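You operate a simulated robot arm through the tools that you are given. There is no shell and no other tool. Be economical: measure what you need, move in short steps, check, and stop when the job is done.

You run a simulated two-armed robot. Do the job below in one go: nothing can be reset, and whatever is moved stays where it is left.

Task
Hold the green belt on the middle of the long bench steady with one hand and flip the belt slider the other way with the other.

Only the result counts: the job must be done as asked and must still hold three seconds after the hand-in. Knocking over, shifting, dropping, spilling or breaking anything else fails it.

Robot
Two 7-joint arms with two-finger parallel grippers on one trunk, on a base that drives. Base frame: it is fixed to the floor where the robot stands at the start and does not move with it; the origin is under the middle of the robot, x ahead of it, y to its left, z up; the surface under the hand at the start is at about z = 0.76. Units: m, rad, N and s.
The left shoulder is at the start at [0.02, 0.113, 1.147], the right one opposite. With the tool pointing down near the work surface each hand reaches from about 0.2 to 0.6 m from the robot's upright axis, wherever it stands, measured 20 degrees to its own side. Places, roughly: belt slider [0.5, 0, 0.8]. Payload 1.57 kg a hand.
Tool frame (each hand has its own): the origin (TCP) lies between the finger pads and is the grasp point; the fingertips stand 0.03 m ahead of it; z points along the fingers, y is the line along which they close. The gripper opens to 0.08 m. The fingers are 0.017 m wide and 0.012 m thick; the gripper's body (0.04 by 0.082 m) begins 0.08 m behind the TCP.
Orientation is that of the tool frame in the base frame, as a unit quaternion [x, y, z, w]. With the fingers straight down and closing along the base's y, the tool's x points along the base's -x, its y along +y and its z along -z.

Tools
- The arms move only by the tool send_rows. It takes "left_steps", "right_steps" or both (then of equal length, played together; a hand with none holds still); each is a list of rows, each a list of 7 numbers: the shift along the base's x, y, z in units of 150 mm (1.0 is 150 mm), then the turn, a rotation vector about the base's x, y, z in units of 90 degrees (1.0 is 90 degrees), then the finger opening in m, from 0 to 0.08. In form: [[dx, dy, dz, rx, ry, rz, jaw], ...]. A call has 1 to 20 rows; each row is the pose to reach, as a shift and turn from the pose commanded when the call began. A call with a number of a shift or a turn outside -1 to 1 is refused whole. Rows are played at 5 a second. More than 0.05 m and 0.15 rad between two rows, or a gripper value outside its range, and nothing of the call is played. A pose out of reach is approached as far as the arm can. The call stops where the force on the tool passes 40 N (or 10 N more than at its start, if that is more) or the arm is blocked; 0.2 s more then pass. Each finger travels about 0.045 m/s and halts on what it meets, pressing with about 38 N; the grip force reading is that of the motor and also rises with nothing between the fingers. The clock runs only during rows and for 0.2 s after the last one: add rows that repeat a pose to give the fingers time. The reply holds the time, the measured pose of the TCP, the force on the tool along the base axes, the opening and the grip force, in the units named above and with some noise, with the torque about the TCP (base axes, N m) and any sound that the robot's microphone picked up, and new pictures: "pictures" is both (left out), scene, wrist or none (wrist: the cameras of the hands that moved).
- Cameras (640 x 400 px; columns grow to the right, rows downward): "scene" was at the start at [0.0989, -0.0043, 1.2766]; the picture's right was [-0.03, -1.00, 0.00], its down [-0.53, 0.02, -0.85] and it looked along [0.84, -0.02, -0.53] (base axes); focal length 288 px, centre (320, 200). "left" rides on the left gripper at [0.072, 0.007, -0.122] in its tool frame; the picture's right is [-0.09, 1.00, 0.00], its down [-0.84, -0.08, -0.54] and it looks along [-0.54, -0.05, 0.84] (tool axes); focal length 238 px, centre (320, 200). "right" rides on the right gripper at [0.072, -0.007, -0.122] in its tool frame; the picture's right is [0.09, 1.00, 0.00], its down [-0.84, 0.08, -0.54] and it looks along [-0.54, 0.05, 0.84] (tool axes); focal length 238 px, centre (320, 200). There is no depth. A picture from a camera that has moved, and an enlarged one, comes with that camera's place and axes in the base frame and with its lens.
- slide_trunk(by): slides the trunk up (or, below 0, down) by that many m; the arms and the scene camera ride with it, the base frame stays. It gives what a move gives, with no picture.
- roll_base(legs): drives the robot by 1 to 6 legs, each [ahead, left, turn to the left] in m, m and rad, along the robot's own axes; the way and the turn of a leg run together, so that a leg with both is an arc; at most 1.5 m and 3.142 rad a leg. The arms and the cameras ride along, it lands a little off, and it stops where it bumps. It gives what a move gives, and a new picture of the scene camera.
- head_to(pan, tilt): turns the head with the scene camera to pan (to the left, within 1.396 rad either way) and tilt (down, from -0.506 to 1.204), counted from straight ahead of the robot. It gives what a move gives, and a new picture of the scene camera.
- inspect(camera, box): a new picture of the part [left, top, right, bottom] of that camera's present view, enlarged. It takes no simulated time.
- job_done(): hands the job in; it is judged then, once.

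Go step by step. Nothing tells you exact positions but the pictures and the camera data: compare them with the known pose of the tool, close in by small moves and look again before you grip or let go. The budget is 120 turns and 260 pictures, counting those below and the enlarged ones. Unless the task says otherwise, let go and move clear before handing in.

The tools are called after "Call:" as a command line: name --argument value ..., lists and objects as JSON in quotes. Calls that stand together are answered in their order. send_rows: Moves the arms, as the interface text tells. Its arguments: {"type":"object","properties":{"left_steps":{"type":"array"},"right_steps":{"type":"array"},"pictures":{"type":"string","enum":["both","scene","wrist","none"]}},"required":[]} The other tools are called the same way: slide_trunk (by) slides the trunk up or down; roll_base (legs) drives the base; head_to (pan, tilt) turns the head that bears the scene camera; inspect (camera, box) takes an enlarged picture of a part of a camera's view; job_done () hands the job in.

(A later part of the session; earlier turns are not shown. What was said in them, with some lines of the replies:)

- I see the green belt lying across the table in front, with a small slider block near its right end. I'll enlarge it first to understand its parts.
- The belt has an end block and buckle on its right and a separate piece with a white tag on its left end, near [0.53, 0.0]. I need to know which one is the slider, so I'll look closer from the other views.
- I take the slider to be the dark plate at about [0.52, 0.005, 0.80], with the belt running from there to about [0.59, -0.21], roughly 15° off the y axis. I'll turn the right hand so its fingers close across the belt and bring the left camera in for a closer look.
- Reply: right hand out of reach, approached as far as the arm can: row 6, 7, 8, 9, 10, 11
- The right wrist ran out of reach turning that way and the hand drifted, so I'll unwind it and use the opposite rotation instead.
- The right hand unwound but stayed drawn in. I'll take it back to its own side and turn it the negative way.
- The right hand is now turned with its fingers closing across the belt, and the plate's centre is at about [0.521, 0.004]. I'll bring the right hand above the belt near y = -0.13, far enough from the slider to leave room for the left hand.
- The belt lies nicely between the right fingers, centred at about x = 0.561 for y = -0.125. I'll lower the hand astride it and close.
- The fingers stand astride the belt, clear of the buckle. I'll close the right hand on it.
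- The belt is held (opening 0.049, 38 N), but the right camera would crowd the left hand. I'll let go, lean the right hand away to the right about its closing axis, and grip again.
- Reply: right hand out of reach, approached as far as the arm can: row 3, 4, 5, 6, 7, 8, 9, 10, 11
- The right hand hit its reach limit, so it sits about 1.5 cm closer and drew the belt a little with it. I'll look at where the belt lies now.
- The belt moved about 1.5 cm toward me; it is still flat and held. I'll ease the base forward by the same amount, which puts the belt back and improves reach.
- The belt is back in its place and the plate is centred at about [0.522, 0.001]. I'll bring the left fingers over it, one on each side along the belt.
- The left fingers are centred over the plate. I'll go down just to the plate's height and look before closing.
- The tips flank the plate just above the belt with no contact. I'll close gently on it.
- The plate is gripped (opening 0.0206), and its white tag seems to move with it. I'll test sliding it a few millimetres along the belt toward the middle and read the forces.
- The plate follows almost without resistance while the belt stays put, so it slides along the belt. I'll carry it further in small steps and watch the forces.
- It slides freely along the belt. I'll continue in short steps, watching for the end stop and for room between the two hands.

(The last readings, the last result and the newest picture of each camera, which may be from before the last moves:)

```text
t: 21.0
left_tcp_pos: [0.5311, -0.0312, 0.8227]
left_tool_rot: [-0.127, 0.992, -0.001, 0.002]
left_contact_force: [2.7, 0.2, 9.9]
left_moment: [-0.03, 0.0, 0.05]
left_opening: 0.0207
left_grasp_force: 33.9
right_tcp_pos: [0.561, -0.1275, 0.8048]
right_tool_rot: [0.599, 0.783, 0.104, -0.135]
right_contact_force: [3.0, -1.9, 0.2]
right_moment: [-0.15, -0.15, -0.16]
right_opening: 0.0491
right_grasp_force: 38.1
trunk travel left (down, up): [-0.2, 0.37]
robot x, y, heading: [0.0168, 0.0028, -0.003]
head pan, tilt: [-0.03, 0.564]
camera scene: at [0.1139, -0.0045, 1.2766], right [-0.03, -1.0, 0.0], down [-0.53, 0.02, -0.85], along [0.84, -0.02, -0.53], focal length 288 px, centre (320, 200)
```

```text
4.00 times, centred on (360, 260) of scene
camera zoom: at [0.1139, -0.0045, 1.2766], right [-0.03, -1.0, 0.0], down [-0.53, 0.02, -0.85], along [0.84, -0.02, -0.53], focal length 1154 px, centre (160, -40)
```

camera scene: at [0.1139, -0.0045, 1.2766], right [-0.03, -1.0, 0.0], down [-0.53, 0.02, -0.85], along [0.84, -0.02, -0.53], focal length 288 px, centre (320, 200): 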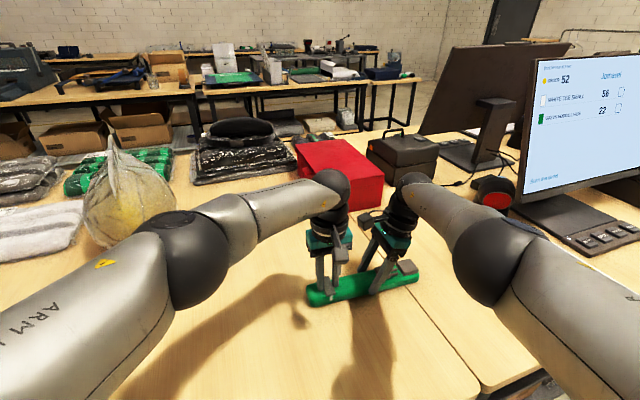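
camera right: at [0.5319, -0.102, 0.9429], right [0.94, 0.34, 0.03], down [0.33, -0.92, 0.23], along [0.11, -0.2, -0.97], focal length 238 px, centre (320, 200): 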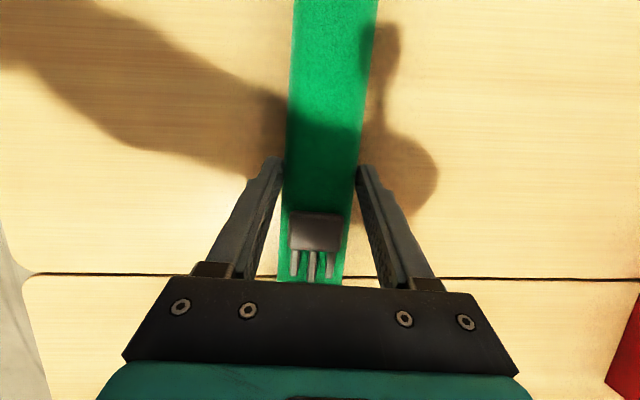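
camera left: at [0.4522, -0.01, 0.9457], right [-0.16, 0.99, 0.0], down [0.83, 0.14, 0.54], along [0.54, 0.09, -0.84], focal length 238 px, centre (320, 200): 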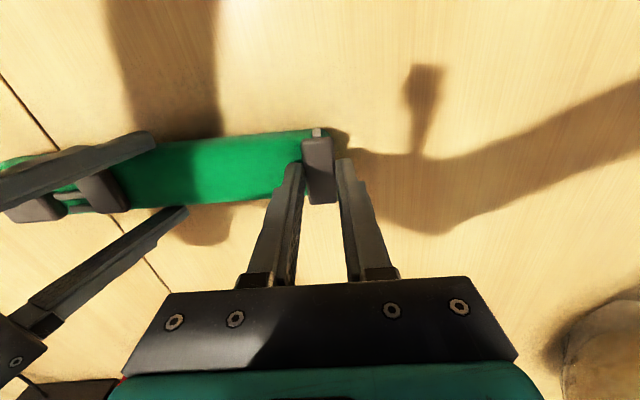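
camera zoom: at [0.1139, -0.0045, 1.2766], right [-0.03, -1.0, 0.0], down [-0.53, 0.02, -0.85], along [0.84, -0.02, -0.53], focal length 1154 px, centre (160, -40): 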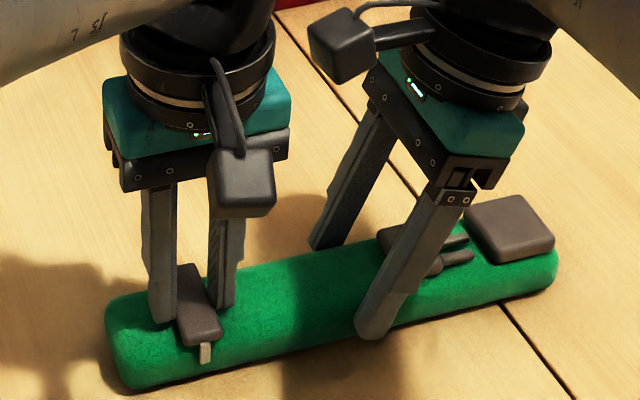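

The plate keeps sliding with almost no force, but the left hand nears the right camera. I'll release, lift, and set the left hand to the left of the plate so one finger can push it on.

Call:
send_rows --left_steps '[[0, 0, 0, 0, 0, 0, 0.035], [0, 0, 0, 0, 0, 0, 0.04], [0, 0, 0.12, 0, 0, 0, 0.04], [0, 0, 0.22, 0, 0, 0, 0.05], [-0.03, 0.12, 0.22, 0, 0, 0, 0.06], [-0.063, 0.24, 0.22, 0, 0, 0, 0.06], [-0.095, 0.37, 0.22, 0, 0, 0, 0.06], [-0.095, 0.37, 0.22, 0, 0, 0, 0.06]]' --pictures "wrist"

Call:
inspect --camera "scene" --box '[290, 230, 430, 320]'

```text
t: 22.8
left_tcp_pos: [0.5177, 0.0244, 0.8573]
left_tool_rot: [-0.128, 0.992, 0.0, 0.0]
left_contact_force: [-0.4, -0.3, -0.1]
left_moment: [-0.01, 0.04, -0.02]
left_opening: 0.06
left_grasp_force: 0.0
right_tcp_pos: [0.5614, -0.1264, 0.8035]
right_tool_rot: [0.599, 0.783, 0.104, -0.134]
right_contact_force: [-0.6, 1.1, 0.7]
right_moment: [0.02, 0.12, -0.09]
right_opening: 0.0493
right_grasp_force: 37.8
trunk travel left (down, up): [-0.2, 0.37]
robot x, y, heading: [0.0173, 0.0006, 0.0]
head pan, tilt: [-0.03, 0.564]
camera left: at [0.4467, 0.0118, 0.9789], right [-0.16, 0.99, 0.0], down [0.83, 0.14, 0.54], along [0.54, 0.09, -0.84], focal length 238 px, centre (320, 200)
```

left: 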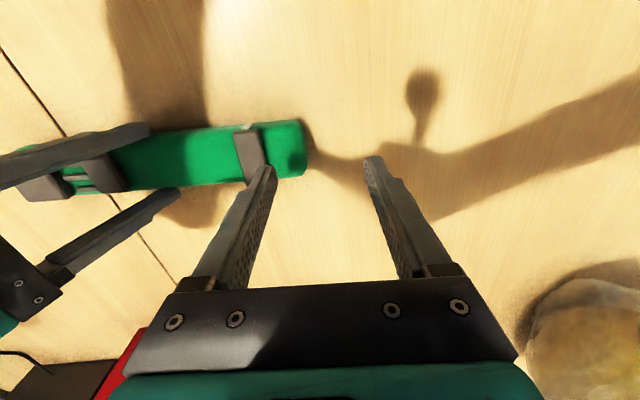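

```text
4.44 times, centred on (360, 275) of scene
camera zoom: at [0.1139, -0.0043, 1.2766], right [-0.03, -1.0, 0.0], down [-0.53, 0.02, -0.85], along [0.84, -0.02, -0.53], focal length 1282 px, centre (142, -133)
```

zoom: 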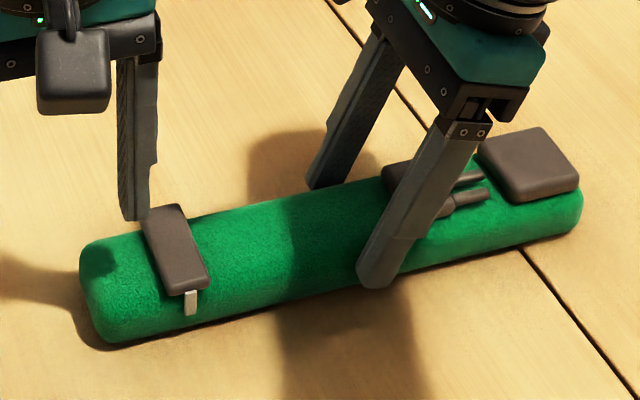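

The plate stayed where I left it. I'll lower the finger just left of it and push it further to the right, watching the forces.

Call:
send_rows --left_steps '[[0, 0, -0.12, 0, 0, 0, 0.06], [0, 0, -0.225, 0, 0, 0, 0.06], [0.009, -0.032, -0.225, 0, 0, 0, 0.06], [0.017, -0.064, -0.225, 0, 0, 0, 0.06], [0.026, -0.097, -0.225, 0, 0, 0, 0.06], [0.035, -0.129, -0.225, 0, 0, 0, 0.06], [0.035, -0.129, -0.225, 0, 0, 0, 0.06]]' --pictures "wrist"

Call:
inspect --camera "scene" --box '[290, 230, 430, 320]'

```text
t: 24.4
left_tcp_pos: [0.523, 0.0038, 0.8239]
left_tool_rot: [-0.128, 0.992, 0.0, 0.0]
left_contact_force: [0.7, 0.4, 0.5]
left_moment: [0.03, 0.01, 0.02]
left_opening: 0.0599
left_grasp_force: 0.1
right_tcp_pos: [0.5604, -0.1281, 0.8044]
right_tool_rot: [0.598, 0.783, 0.104, -0.135]
right_contact_force: [0.1, 1.0, 0.5]
right_moment: [0.02, 0.05, 0.0]
right_opening: 0.0496
right_grasp_force: 37.8
trunk travel left (down, up): [-0.2, 0.37]
robot x, y, heading: [0.0174, -0.0003, 0.002]
head pan, tilt: [-0.03, 0.564]
camera left: at [0.4522, -0.0084, 0.9451], right [-0.16, 0.99, 0.0], down [0.83, 0.14, 0.54], along [0.54, 0.09, -0.84], focal length 238 px, centre (320, 200)
```

left: 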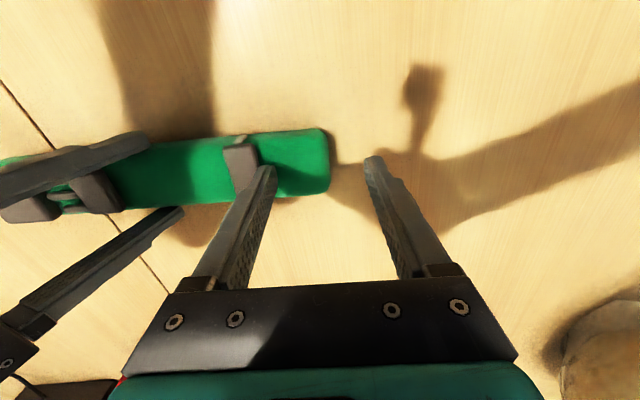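

```text
4.44 times, centred on (360, 275) of scene
camera zoom: at [0.114, -0.0044, 1.2766], right [-0.03, -1.0, 0.0], down [-0.53, 0.02, -0.85], along [0.84, -0.02, -0.53], focal length 1282 px, centre (142, -133)
```

zoom: 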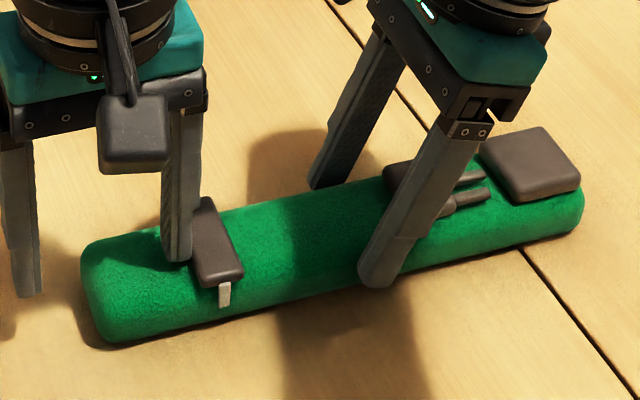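

The push works with barely any resistance, and the plate is now near y = -0.047. I'll keep pushing in the same direction.

Call:
send_rows --left_steps '[[0.009, -0.032, 0, 0, 0, 0, 0.06], [0.017, -0.064, 0, 0, 0, 0, 0.06], [0.026, -0.097, 0, 0, 0, 0, 0.06], [0.035, -0.129, 0, 0, 0, 0, 0.06], [0.035, -0.129, 0, 0, 0, 0, 0.06]]' --pictures "none"

Call:
inspect --camera "scene" --box '[290, 230, 430, 320]'

```text
t: 25.6
left_tcp_pos: [0.5288, -0.015, 0.8223]
left_tool_rot: [-0.128, 0.992, 0.0, 0.0]
left_contact_force: [0.7, -0.2, -0.1]
left_moment: [0.0, 0.0, 0.01]
left_opening: 0.06
left_grasp_force: 0.1
right_tcp_pos: [0.5606, -0.1268, 0.8037]
right_tool_rot: [0.599, 0.782, 0.104, -0.135]
right_contact_force: [0.6, -0.9, 1.3]
right_moment: [-0.14, -0.05, -0.06]
right_opening: 0.0491
right_grasp_force: 37.9
trunk travel left (down, up): [-0.2, 0.37]
robot x, y, heading: [0.0136, -0.0004, 0.005]
head pan, tilt: [-0.03, 0.564]
```

```text
4.44 times, centred on (360, 275) of scene
camera zoom: at [0.114, -0.0045, 1.2766], right [-0.03, -1.0, 0.0], down [-0.53, 0.02, -0.85], along [0.84, -0.02, -0.53], focal length 1282 px, centre (142, -133)
```

zoom: 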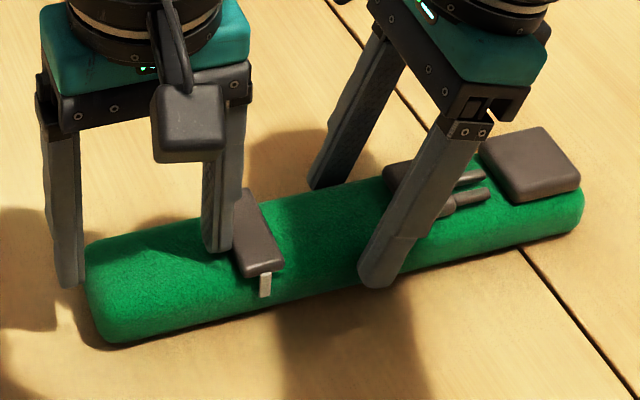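

It is still moving freely, now near y = -0.067. I'll gain room by opening the jaw (which pushes the finger on by a centimetre) and then shifting the hand a little more.

Call:
send_rows --left_steps '[[0, 0, 0, 0, 0, 0, 0.07], [0, 0, 0, 0, 0, 0, 0.08], [0.009, -0.032, 0, 0, 0, 0, 0.08], [0.017, -0.064, 0, 0, 0, 0, 0.08], [0.017, -0.064, 0, 0, 0, 0, 0.08]]' --pictures "wrist"

Call:
inspect --camera "scene" --box '[290, 230, 430, 320]'

```text
t: 26.8
left_tcp_pos: [0.5313, -0.0261, 0.8232]
left_tool_rot: [-0.129, 0.992, -0.001, 0.0]
left_contact_force: [0.7, 0.4, -0.3]
left_moment: [0.01, 0.02, -0.04]
left_opening: 0.0798
left_grasp_force: 0.0
right_tcp_pos: [0.5602, -0.127, 0.803]
right_tool_rot: [0.599, 0.782, 0.104, -0.135]
right_contact_force: [1.4, -1.7, 1.2]
right_moment: [-0.11, 0.0, -0.02]
right_opening: 0.0494
right_grasp_force: 38.0
trunk travel left (down, up): [-0.2, 0.37]
robot x, y, heading: [0.015, 0.0028, 0.003]
head pan, tilt: [-0.03, 0.564]
camera left: at [0.4601, -0.0379, 0.9444], right [-0.16, 0.99, 0.0], down [0.83, 0.14, 0.54], along [0.54, 0.09, -0.84], focal length 238 px, centre (320, 200)
```

left: 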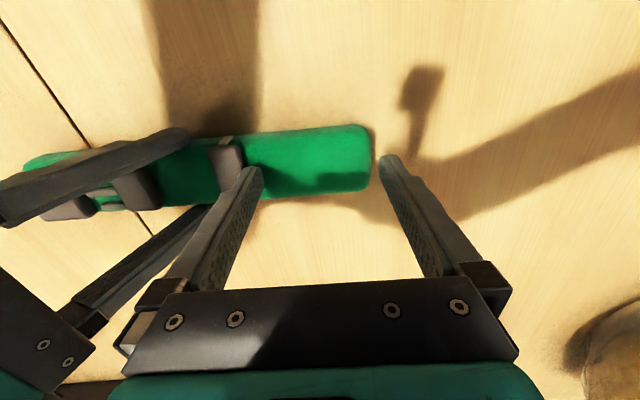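

```text
4.44 times, centred on (360, 275) of scene
camera zoom: at [0.1139, -0.0045, 1.2766], right [-0.03, -1.0, 0.0], down [-0.53, 0.02, -0.85], along [0.84, -0.02, -0.53], focal length 1282 px, centre (142, -133)
```

zoom: 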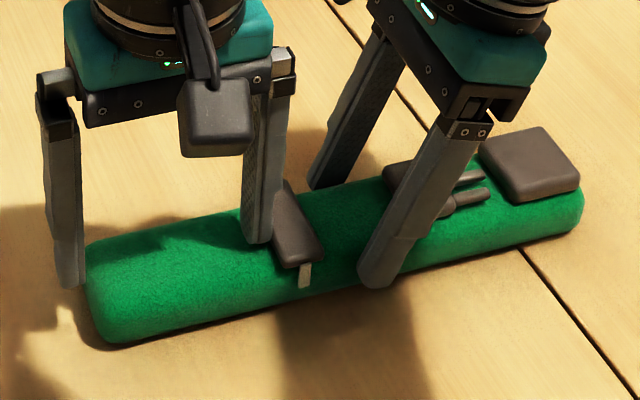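

The plate is at about y = -0.087 with no stop yet, and its tag will soon meet the right finger. I'll stop there, move the right grip further right (between buckle and end block), and then carry on.

Call:
send_rows --right_steps '[[0, 0, 0, 0, 0, 0, 0.08], [0, 0, 0, 0, 0, 0, 0.08], [0, 0, 0, 0, 0, 0, 0.08], [0, 0, 0.15, 0, 0, 0, 0.08], [0, 0, 0.3, 0, 0, 0, 0.08], [0.02, -0.1, 0.3, 0, 0, 0, 0.08], [0.05, -0.2, 0.3, 0, 0, 0, 0.08], [0.075, -0.287, 0.3, -0.054, -0.0145, 0, 0.08], [0.075, -0.287, 0.3, -0.107, -0.029, 0, 0.08], [0.075, -0.287, 0.3, -0.107, -0.029, 0, 0.08]]' --pictures "wrist"

Call:
inspect --camera "scene" --box '[290, 210, 430, 310]'

```text
t: 29.0
left_tcp_pos: [0.5295, -0.0248, 0.8231]
left_tool_rot: [-0.128, 0.992, 0.0, -0.001]
left_contact_force: [0.2, 0.2, 1.1]
left_moment: [-0.01, 0.01, 0.02]
left_opening: 0.0799
left_grasp_force: 0.2
right_tcp_pos: [0.5725, -0.169, 0.8475]
right_tool_rot: [0.606, 0.791, 0.051, -0.065]
right_contact_force: [-0.1, 0.1, 0.9]
right_moment: [0.01, 0.01, 0.01]
right_opening: 0.0802
right_grasp_force: 0.1
trunk travel left (down, up): [-0.2, 0.37]
robot x, y, heading: [0.0152, -0.002, -0.003]
head pan, tilt: [-0.03, 0.564]
camera right: at [0.5524, -0.1217, 0.9809], right [0.94, 0.35, 0.02], down [0.31, -0.86, 0.4], along [0.15, -0.37, -0.92], focal length 238 px, centre (320, 200)
```

right: 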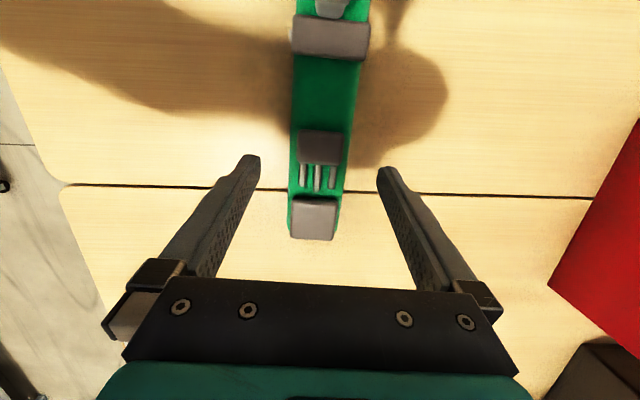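

```text
4.00 times, centred on (360, 260) of scene
camera zoom: at [0.114, -0.0043, 1.2766], right [-0.03, -1.0, 0.0], down [-0.53, 0.02, -0.85], along [0.84, -0.02, -0.53], focal length 1154 px, centre (160, -40)
```

zoom: 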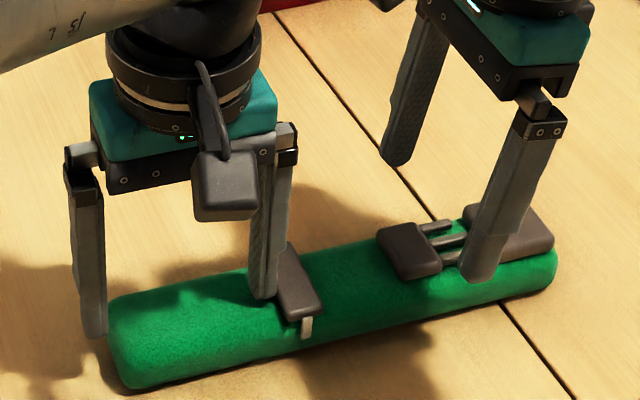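

The right hand reached, and the belt sits between its fingers by the prongs. I'll lower it and grip there.

Call:
send_rows --right_steps '[[0, 0, -0.15, 0, 0, 0, 0.08], [0, 0, -0.24, 0, 0, 0, 0.08], [0, 0, -0.297, 0, 0, 0, 0.08], [0, 0, -0.297, 0, 0, 0, 0.08], [0, 0, -0.297, 0, 0, 0, 0.03], [0, 0, -0.297, 0, 0, 0, 0.03], [0, 0, -0.297, 0, 0, 0, 0.03], [0, 0, -0.297, 0, 0, 0, 0.03], [0, 0, -0.297, 0, 0, 0, 0.03]]' --pictures "wrist"

Call:
inspect --camera "scene" --box '[290, 210, 430, 310]'

```text
t: 31.0
left_tcp_pos: [0.5318, -0.0256, 0.821]
left_tool_rot: [-0.128, 0.992, 0.001, 0.0]
left_contact_force: [0.8, 0.2, -0.4]
left_moment: [0.02, -0.01, -0.01]
left_opening: 0.0799
left_grasp_force: 0.1
right_tcp_pos: [0.5709, -0.1695, 0.8037]
right_tool_rot: [0.606, 0.791, 0.052, -0.066]
right_contact_force: [-0.7, -0.2, -0.3]
right_moment: [-0.02, -0.02, -0.06]
right_opening: 0.0494
right_grasp_force: 38.1
trunk travel left (down, up): [-0.2, 0.37]
robot x, y, heading: [0.0111, -0.0015, 0.0]
head pan, tilt: [-0.03, 0.564]
camera right: at [0.5516, -0.1214, 0.9367], right [0.94, 0.35, 0.02], down [0.31, -0.86, 0.39], along [0.15, -0.36, -0.92], focal length 238 px, centre (320, 200)
```

right: 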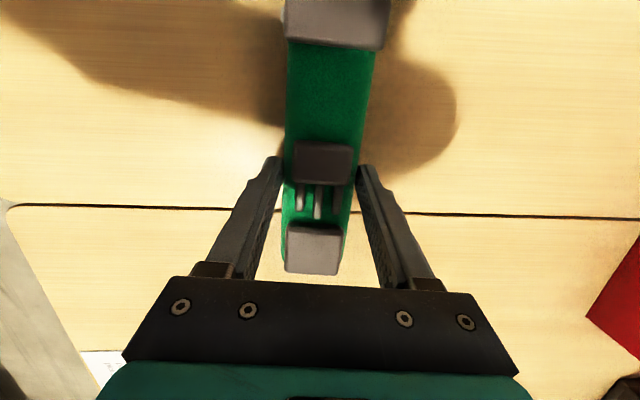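

```text
4.00 times, centred on (360, 260) of scene
camera zoom: at [0.1141, -0.0043, 1.2766], right [-0.03, -1.0, 0.0], down [-0.53, 0.02, -0.85], along [0.84, -0.02, -0.53], focal length 1154 px, centre (160, -40)
```

zoom: 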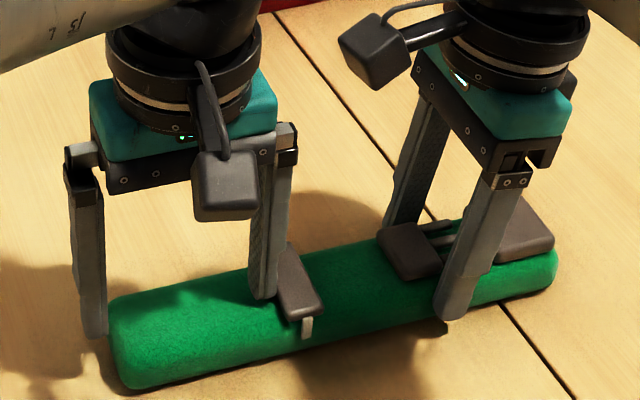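

The belt is held again at the right. I'll continue pushing the plate to the right.

Call:
send_rows --left_steps '[[0.009, -0.032, 0, 0, 0, 0, 0.08], [0.017, -0.064, 0, 0, 0, 0, 0.08], [0.026, -0.097, 0, 0, 0, 0, 0.08], [0.032, -0.12, 0, 0, 0, 0, 0.08], [0.032, -0.12, 0, 0, 0, 0, 0.08]]' --pictures "none"

Call:
inspect --camera "scene" --box '[290, 210, 430, 310]'

```text
t: 32.2
left_tcp_pos: [0.5369, -0.0422, 0.8236]
left_tool_rot: [-0.128, 0.992, 0.0, 0.0]
left_contact_force: [-1.8, 5.9, 1.3]
left_moment: [0.13, 0.04, -0.02]
left_opening: 0.0745
left_grasp_force: 0.0
right_tcp_pos: [0.5715, -0.1701, 0.8037]
right_tool_rot: [0.606, 0.791, 0.051, -0.065]
right_contact_force: [1.8, -4.7, 0.2]
right_moment: [0.16, 0.03, -0.11]
right_opening: 0.0494
right_grasp_force: 38.1
trunk travel left (down, up): [-0.2, 0.37]
robot x, y, heading: [0.0151, 0.0018, -0.003]
head pan, tilt: [-0.03, 0.564]
```

```text
4.00 times, centred on (360, 260) of scene
camera zoom: at [0.1141, -0.0043, 1.2766], right [-0.03, -1.0, 0.0], down [-0.53, 0.02, -0.85], along [0.84, -0.02, -0.53], focal length 1154 px, centre (160, -40)
```

zoom: 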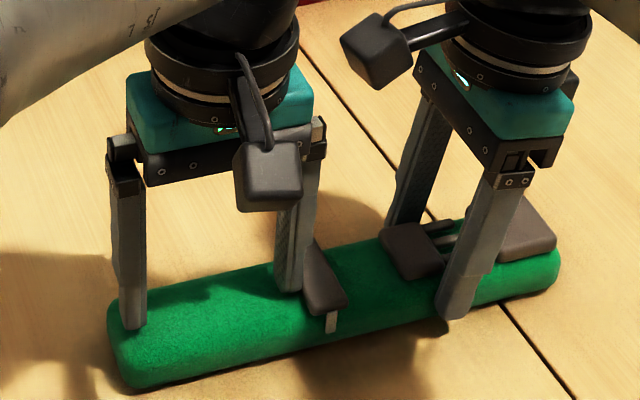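

Now there is resistance (about 6 N), with the plate near y = -0.10, which may be the end stop. I'll press a few millimetres more to confirm.

Call:
send_rows --left_steps '[[0.005, -0.018, 0, 0, 0, 0, 0.08], [0.01, -0.036, 0, 0, 0, 0, 0.08], [0.01, -0.036, 0, 0, 0, 0, 0.08]]' --pictures "wrist"

Call:
inspect --camera "scene" --box '[290, 210, 430, 310]'

Call:
inspect --camera "right" --box '[200, 0, 440, 150]'

```text
t: 33.0
left_tcp_pos: [0.5367, -0.0479, 0.8228]
left_tool_rot: [-0.129, 0.992, 0.002, 0.001]
left_contact_force: [-3.4, 12.8, 1.7]
left_moment: [0.3, 0.05, 0.01]
left_opening: 0.0686
left_grasp_force: 0.0
right_tcp_pos: [0.5715, -0.1702, 0.8041]
right_tool_rot: [0.607, 0.791, 0.051, -0.065]
right_contact_force: [3.5, -12.2, 0.2]
right_moment: [0.12, -0.06, -0.11]
right_opening: 0.0493
right_grasp_force: 38.0
trunk travel left (down, up): [-0.2, 0.37]
robot x, y, heading: [0.016, -0.0034, -0.001]
head pan, tilt: [-0.03, 0.564]
camera left: at [0.466, -0.0598, 0.9442], right [-0.17, 0.99, 0.0], down [0.83, 0.14, 0.54], along [0.53, 0.09, -0.84], focal length 238 px, centre (320, 200)
```

left: 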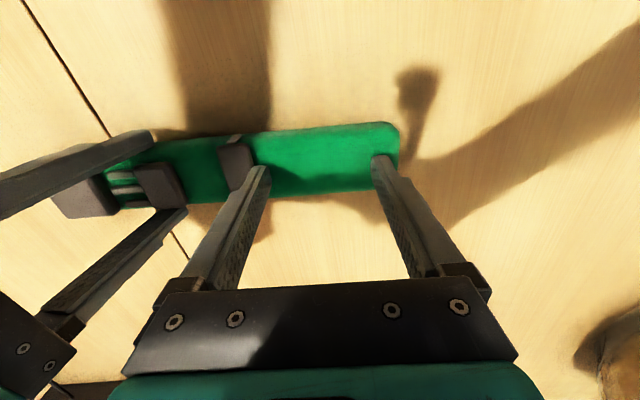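

```text
4.00 times, centred on (360, 260) of scene
camera zoom: at [0.1141, -0.0043, 1.2766], right [-0.03, -1.0, 0.0], down [-0.53, 0.02, -0.85], along [0.84, -0.02, -0.53], focal length 1154 px, centre (160, -40)
```

zoom: 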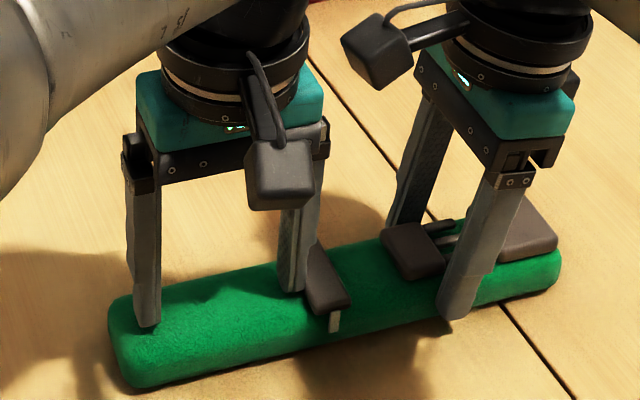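

```text
2.67 times, centred on (320, 75) of right
camera zoom: at [0.5519, -0.1228, 0.9365], right [0.94, 0.35, 0.02], down [0.31, -0.86, 0.4], along [0.15, -0.37, -0.92], focal length 636 px, centre (320, 533)
```

zoom: 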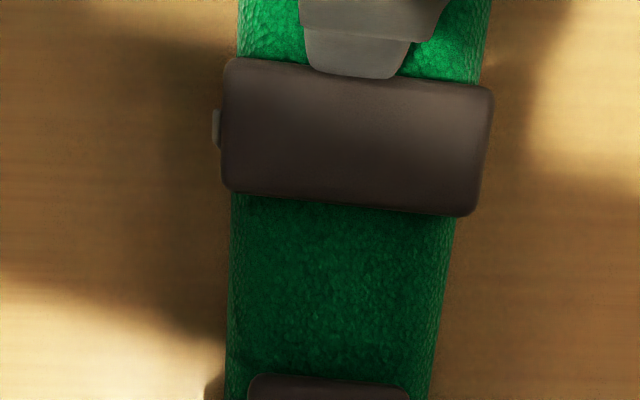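

The plate didn't budge under 13 N, so this looks like its end stop. One slightly firmer press will rule out a sticky spot.

Call:
send_rows --left_steps '[[0.005, -0.018, 0, 0, 0, 0, 0.08], [0.01, -0.036, 0, 0, 0, 0, 0.08], [0.014, -0.05, 0, 0, 0, 0, 0.08]]' --pictures "none"

Call:
inspect --camera "scene" --box '[290, 210, 430, 310]'

```text
t: 33.8
left_tcp_pos: [0.5359, -0.0506, 0.822]
left_tool_rot: [-0.13, 0.991, 0.003, 0.002]
left_contact_force: [0.7, 18.7, -4.6]
left_moment: [0.69, -0.01, 0.27]
left_opening: 0.065
left_grasp_force: 0.1
left hand out of reach, approached as far as the arm can: row 2, 3
right_tcp_pos: [0.5716, -0.171, 0.8042]
right_tool_rot: [0.606, 0.791, 0.05, -0.065]
right_contact_force: [-2.3, -17.3, 4.4]
right_moment: [-0.01, 0.03, 0.55]
right_opening: 0.0495
right_grasp_force: 38.4
trunk travel left (down, up): [-0.2, 0.37]
robot x, y, heading: [0.015, -0.0005, 0.001]
head pan, tilt: [-0.03, 0.564]
```

```text
4.00 times, centred on (360, 260) of scene
camera zoom: at [0.114, -0.0043, 1.2766], right [-0.03, -1.0, 0.0], down [-0.53, 0.02, -0.85], along [0.84, -0.02, -0.53], focal length 1154 px, centre (160, -40)
```

zoom: 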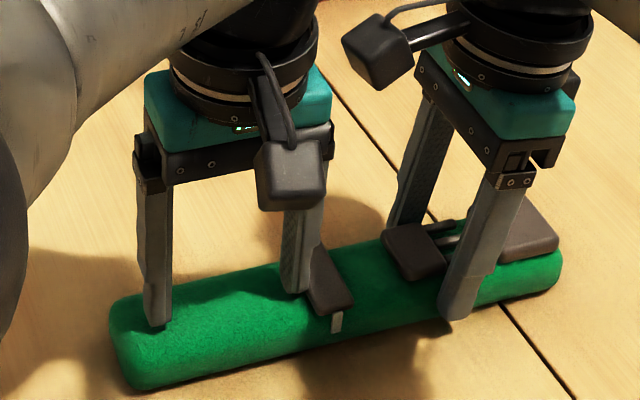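

Nothing gives at 19 N, so the slider is at its other end. I'll back the left finger off and lift it away while the right hand still holds.

Call:
send_rows --left_steps '[[-0.009, 0.032, 0.005, 0, 0, 0, 0.07], [-0.026, 0.12, 0.01, 0, 0, 0, 0.06], [-0.026, 0.16, 0.01, 0, 0, 0, 0.06], [-0.026, 0.16, 0.2, 0, 0, 0, 0.06], [-0.026, 0.16, 0.45, 0, 0, 0, 0.06], [-0.026, 0.3, 0.7, 0, 0, 0, 0.06], [-0.026, 0.5, 0.8, 0, 0, 0, 0.06]]' --pictures "none"

Call:
inspect --camera "scene" --box '[290, 210, 430, 310]'

```text
t: 35.4
left_tcp_pos: [0.5316, 0.0231, 0.9422]
left_tool_rot: [-0.128, 0.992, -0.001, -0.001]
left_contact_force: [-1.4, -0.5, -0.4]
left_moment: [0.01, -0.01, 0.01]
left_opening: 0.0599
left_grasp_force: 0.0
right_tcp_pos: [0.5704, -0.1685, 0.8037]
right_tool_rot: [0.606, 0.791, 0.051, -0.066]
right_contact_force: [0.3, 2.4, 1.4]
right_moment: [-0.33, -0.06, 0.03]
right_opening: 0.0495
right_grasp_force: 38.0
trunk travel left (down, up): [-0.2, 0.37]
robot x, y, heading: [0.0143, -0.0011, 0.001]
head pan, tilt: [-0.03, 0.564]
```

```text
4.00 times, centred on (360, 260) of scene
camera zoom: at [0.1139, -0.0039, 1.2766], right [-0.03, -1.0, 0.0], down [-0.53, 0.02, -0.85], along [0.84, -0.03, -0.53], focal length 1154 px, centre (160, -40)
```

zoom: 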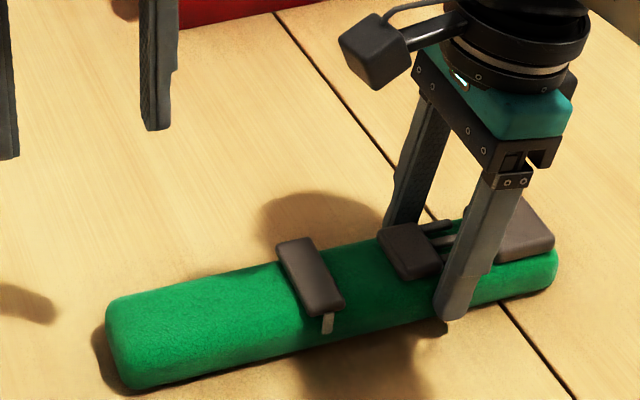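

The plate stays mid-belt, though it may have eased back a few millimetres once released. I'll let a moment pass and compare.

Call:
send_rows --left_steps '[[0, 0.1, 0, 0, 0, 0, 0.06], [0, 0.2, 0, 0, 0, 0, 0.06], [0, 0.2, 0, 0, 0, 0, 0.06], [0, 0.2, 0, 0, 0, 0, 0.06], [0, 0.2, 0, 0, 0, 0, 0.06], [0, 0.2, 0, 0, 0, 0, 0.06]]' --pictures "none"

Call:
inspect --camera "scene" --box '[290, 210, 430, 310]'

Call:
inspect --camera "right" --box '[200, 0, 440, 150]'

```text
t: 36.8
left_tcp_pos: [0.5316, 0.0526, 0.9444]
left_tool_rot: [-0.128, 0.992, 0.0, 0.0]
left_contact_force: [0.6, -0.1, 0.5]
left_moment: [0.01, 0.01, 0.02]
left_opening: 0.06
left_grasp_force: 0.1
right_tcp_pos: [0.5717, -0.1689, 0.8039]
right_tool_rot: [0.606, 0.791, 0.051, -0.066]
right_contact_force: [-0.2, 0.8, -0.2]
right_moment: [-0.14, 0.01, -0.04]
right_opening: 0.0496
right_grasp_force: 37.9
trunk travel left (down, up): [-0.2, 0.37]
robot x, y, heading: [0.015, -0.0045, 0.002]
head pan, tilt: [-0.03, 0.564]
```

```text
4.00 times, centred on (360, 260) of scene
camera zoom: at [0.114, -0.0043, 1.2766], right [-0.03, -1.0, 0.0], down [-0.53, 0.02, -0.85], along [0.84, -0.02, -0.53], focal length 1154 px, centre (160, -40)
```

zoom: 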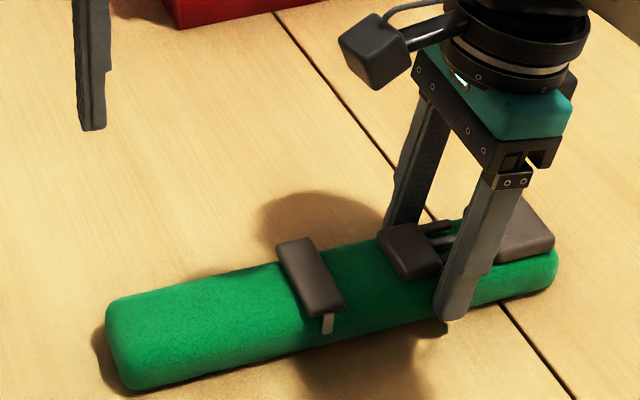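

```text
2.67 times, centred on (320, 75) of right
camera zoom: at [0.5515, -0.1216, 0.9366], right [0.94, 0.35, 0.02], down [0.31, -0.86, 0.39], along [0.15, -0.36, -0.92], focal length 636 px, centre (320, 533)
```

zoom: 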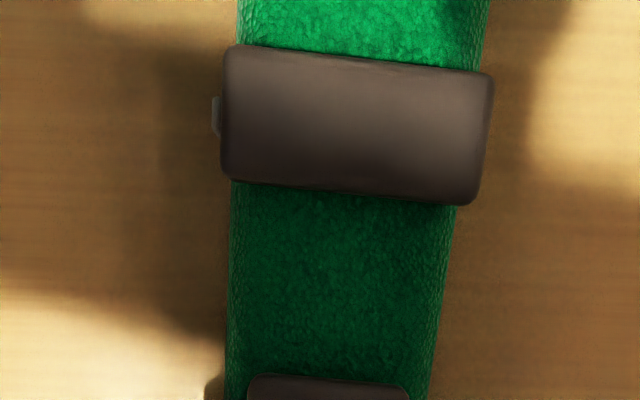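

The slider is steady, only about 2 mm off the fully pressed spot, which is the soft stop relaxing. I'll release the belt with the right hand and lift clear.

Call:
send_rows --right_steps '[[0, 0, 0, 0, 0, 0, 0.08], [0, 0, 0, 0, 0, 0, 0.08], [0, 0, 0, 0, 0, 0, 0.08], [0, 0, 0.15, 0, 0, 0, 0.08], [0, 0, 0.4, 0, 0, 0, 0.08], [-0.1, -0.1, 0.65, 0, 0, 0, 0.08], [-0.3, -0.2, 0.8, 0, 0, 0, 0.08], [-0.3, -0.2, 0.8, 0, 0, 0, 0.08]]' --pictures "scene"

Call:
inspect --camera "scene" --box '[290, 230, 430, 320]'

```text
t: 38.6
left_tcp_pos: [0.5318, 0.0522, 0.9449]
left_tool_rot: [-0.128, 0.992, 0.0, 0.0]
left_contact_force: [-1.0, -0.3, -1.2]
left_moment: [0.0, 0.0, 0.02]
left_opening: 0.0601
left_grasp_force: 0.2
right_tcp_pos: [0.5264, -0.1994, 0.9248]
right_tool_rot: [0.606, 0.791, 0.051, -0.066]
right_contact_force: [-0.3, 0.4, 0.4]
right_moment: [0.03, 0.0, 0.02]
right_opening: 0.0801
right_grasp_force: 0.2
trunk travel left (down, up): [-0.2, 0.37]
robot x, y, heading: [0.0157, -0.001, 0.0]
head pan, tilt: [-0.03, 0.564]
camera scene: at [0.1141, -0.0043, 1.2765], right [-0.03, -1.0, 0.0], down [-0.53, 0.02, -0.85], along [0.84, -0.02, -0.53], focal length 288 px, centre (320, 200)
```

scene: 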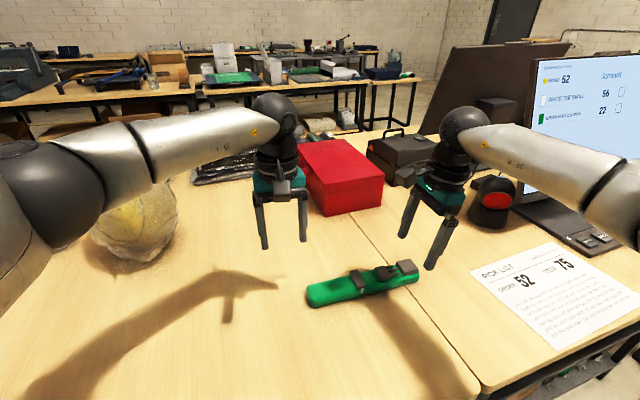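

```text
4.44 times, centred on (360, 275) of scene
camera zoom: at [0.1141, -0.0043, 1.2765], right [-0.03, -1.0, 0.0], down [-0.53, 0.02, -0.85], along [0.84, -0.02, -0.53], focal length 1282 px, centre (142, -133)
```

zoom: 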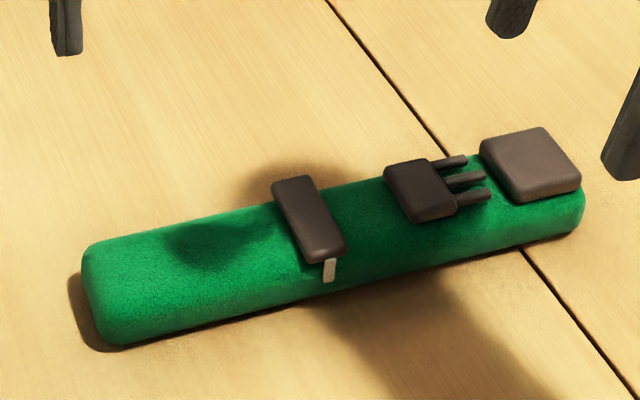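

The belt lies flat in its place, the slider rests at its other end of travel, and both hands are clear, so I'm handing in.

Call:
job_done

```text
The job is handed in.
```

I held the green belt with the right hand and slid its slider about 10 cm with the left, from the left end of the belt to a firm stop near the middle. It has stayed there since both hands moved clear.

- **How I read "flip":** I took it to mean sliding the dark plate with the white tag to the other end of its travel. I chose that plate because it sits where the task placed the belt slider, and it moved freely along the belt. At the stop it did not move under 19 N, and it eased back about 2 mm when I let go.
- **Belt movement:** While I was changing my grip, the belt was pulled about 1.5 cm toward the robot. I drove the base forward by the same amount to put it back, so it should be within a few millimetres of where it started.
- **Change of grip:** I let go of the belt once partway through to move the right hand further along it. The slider was not being moved at that moment.

I saw nothing else disturbed in the pictures.
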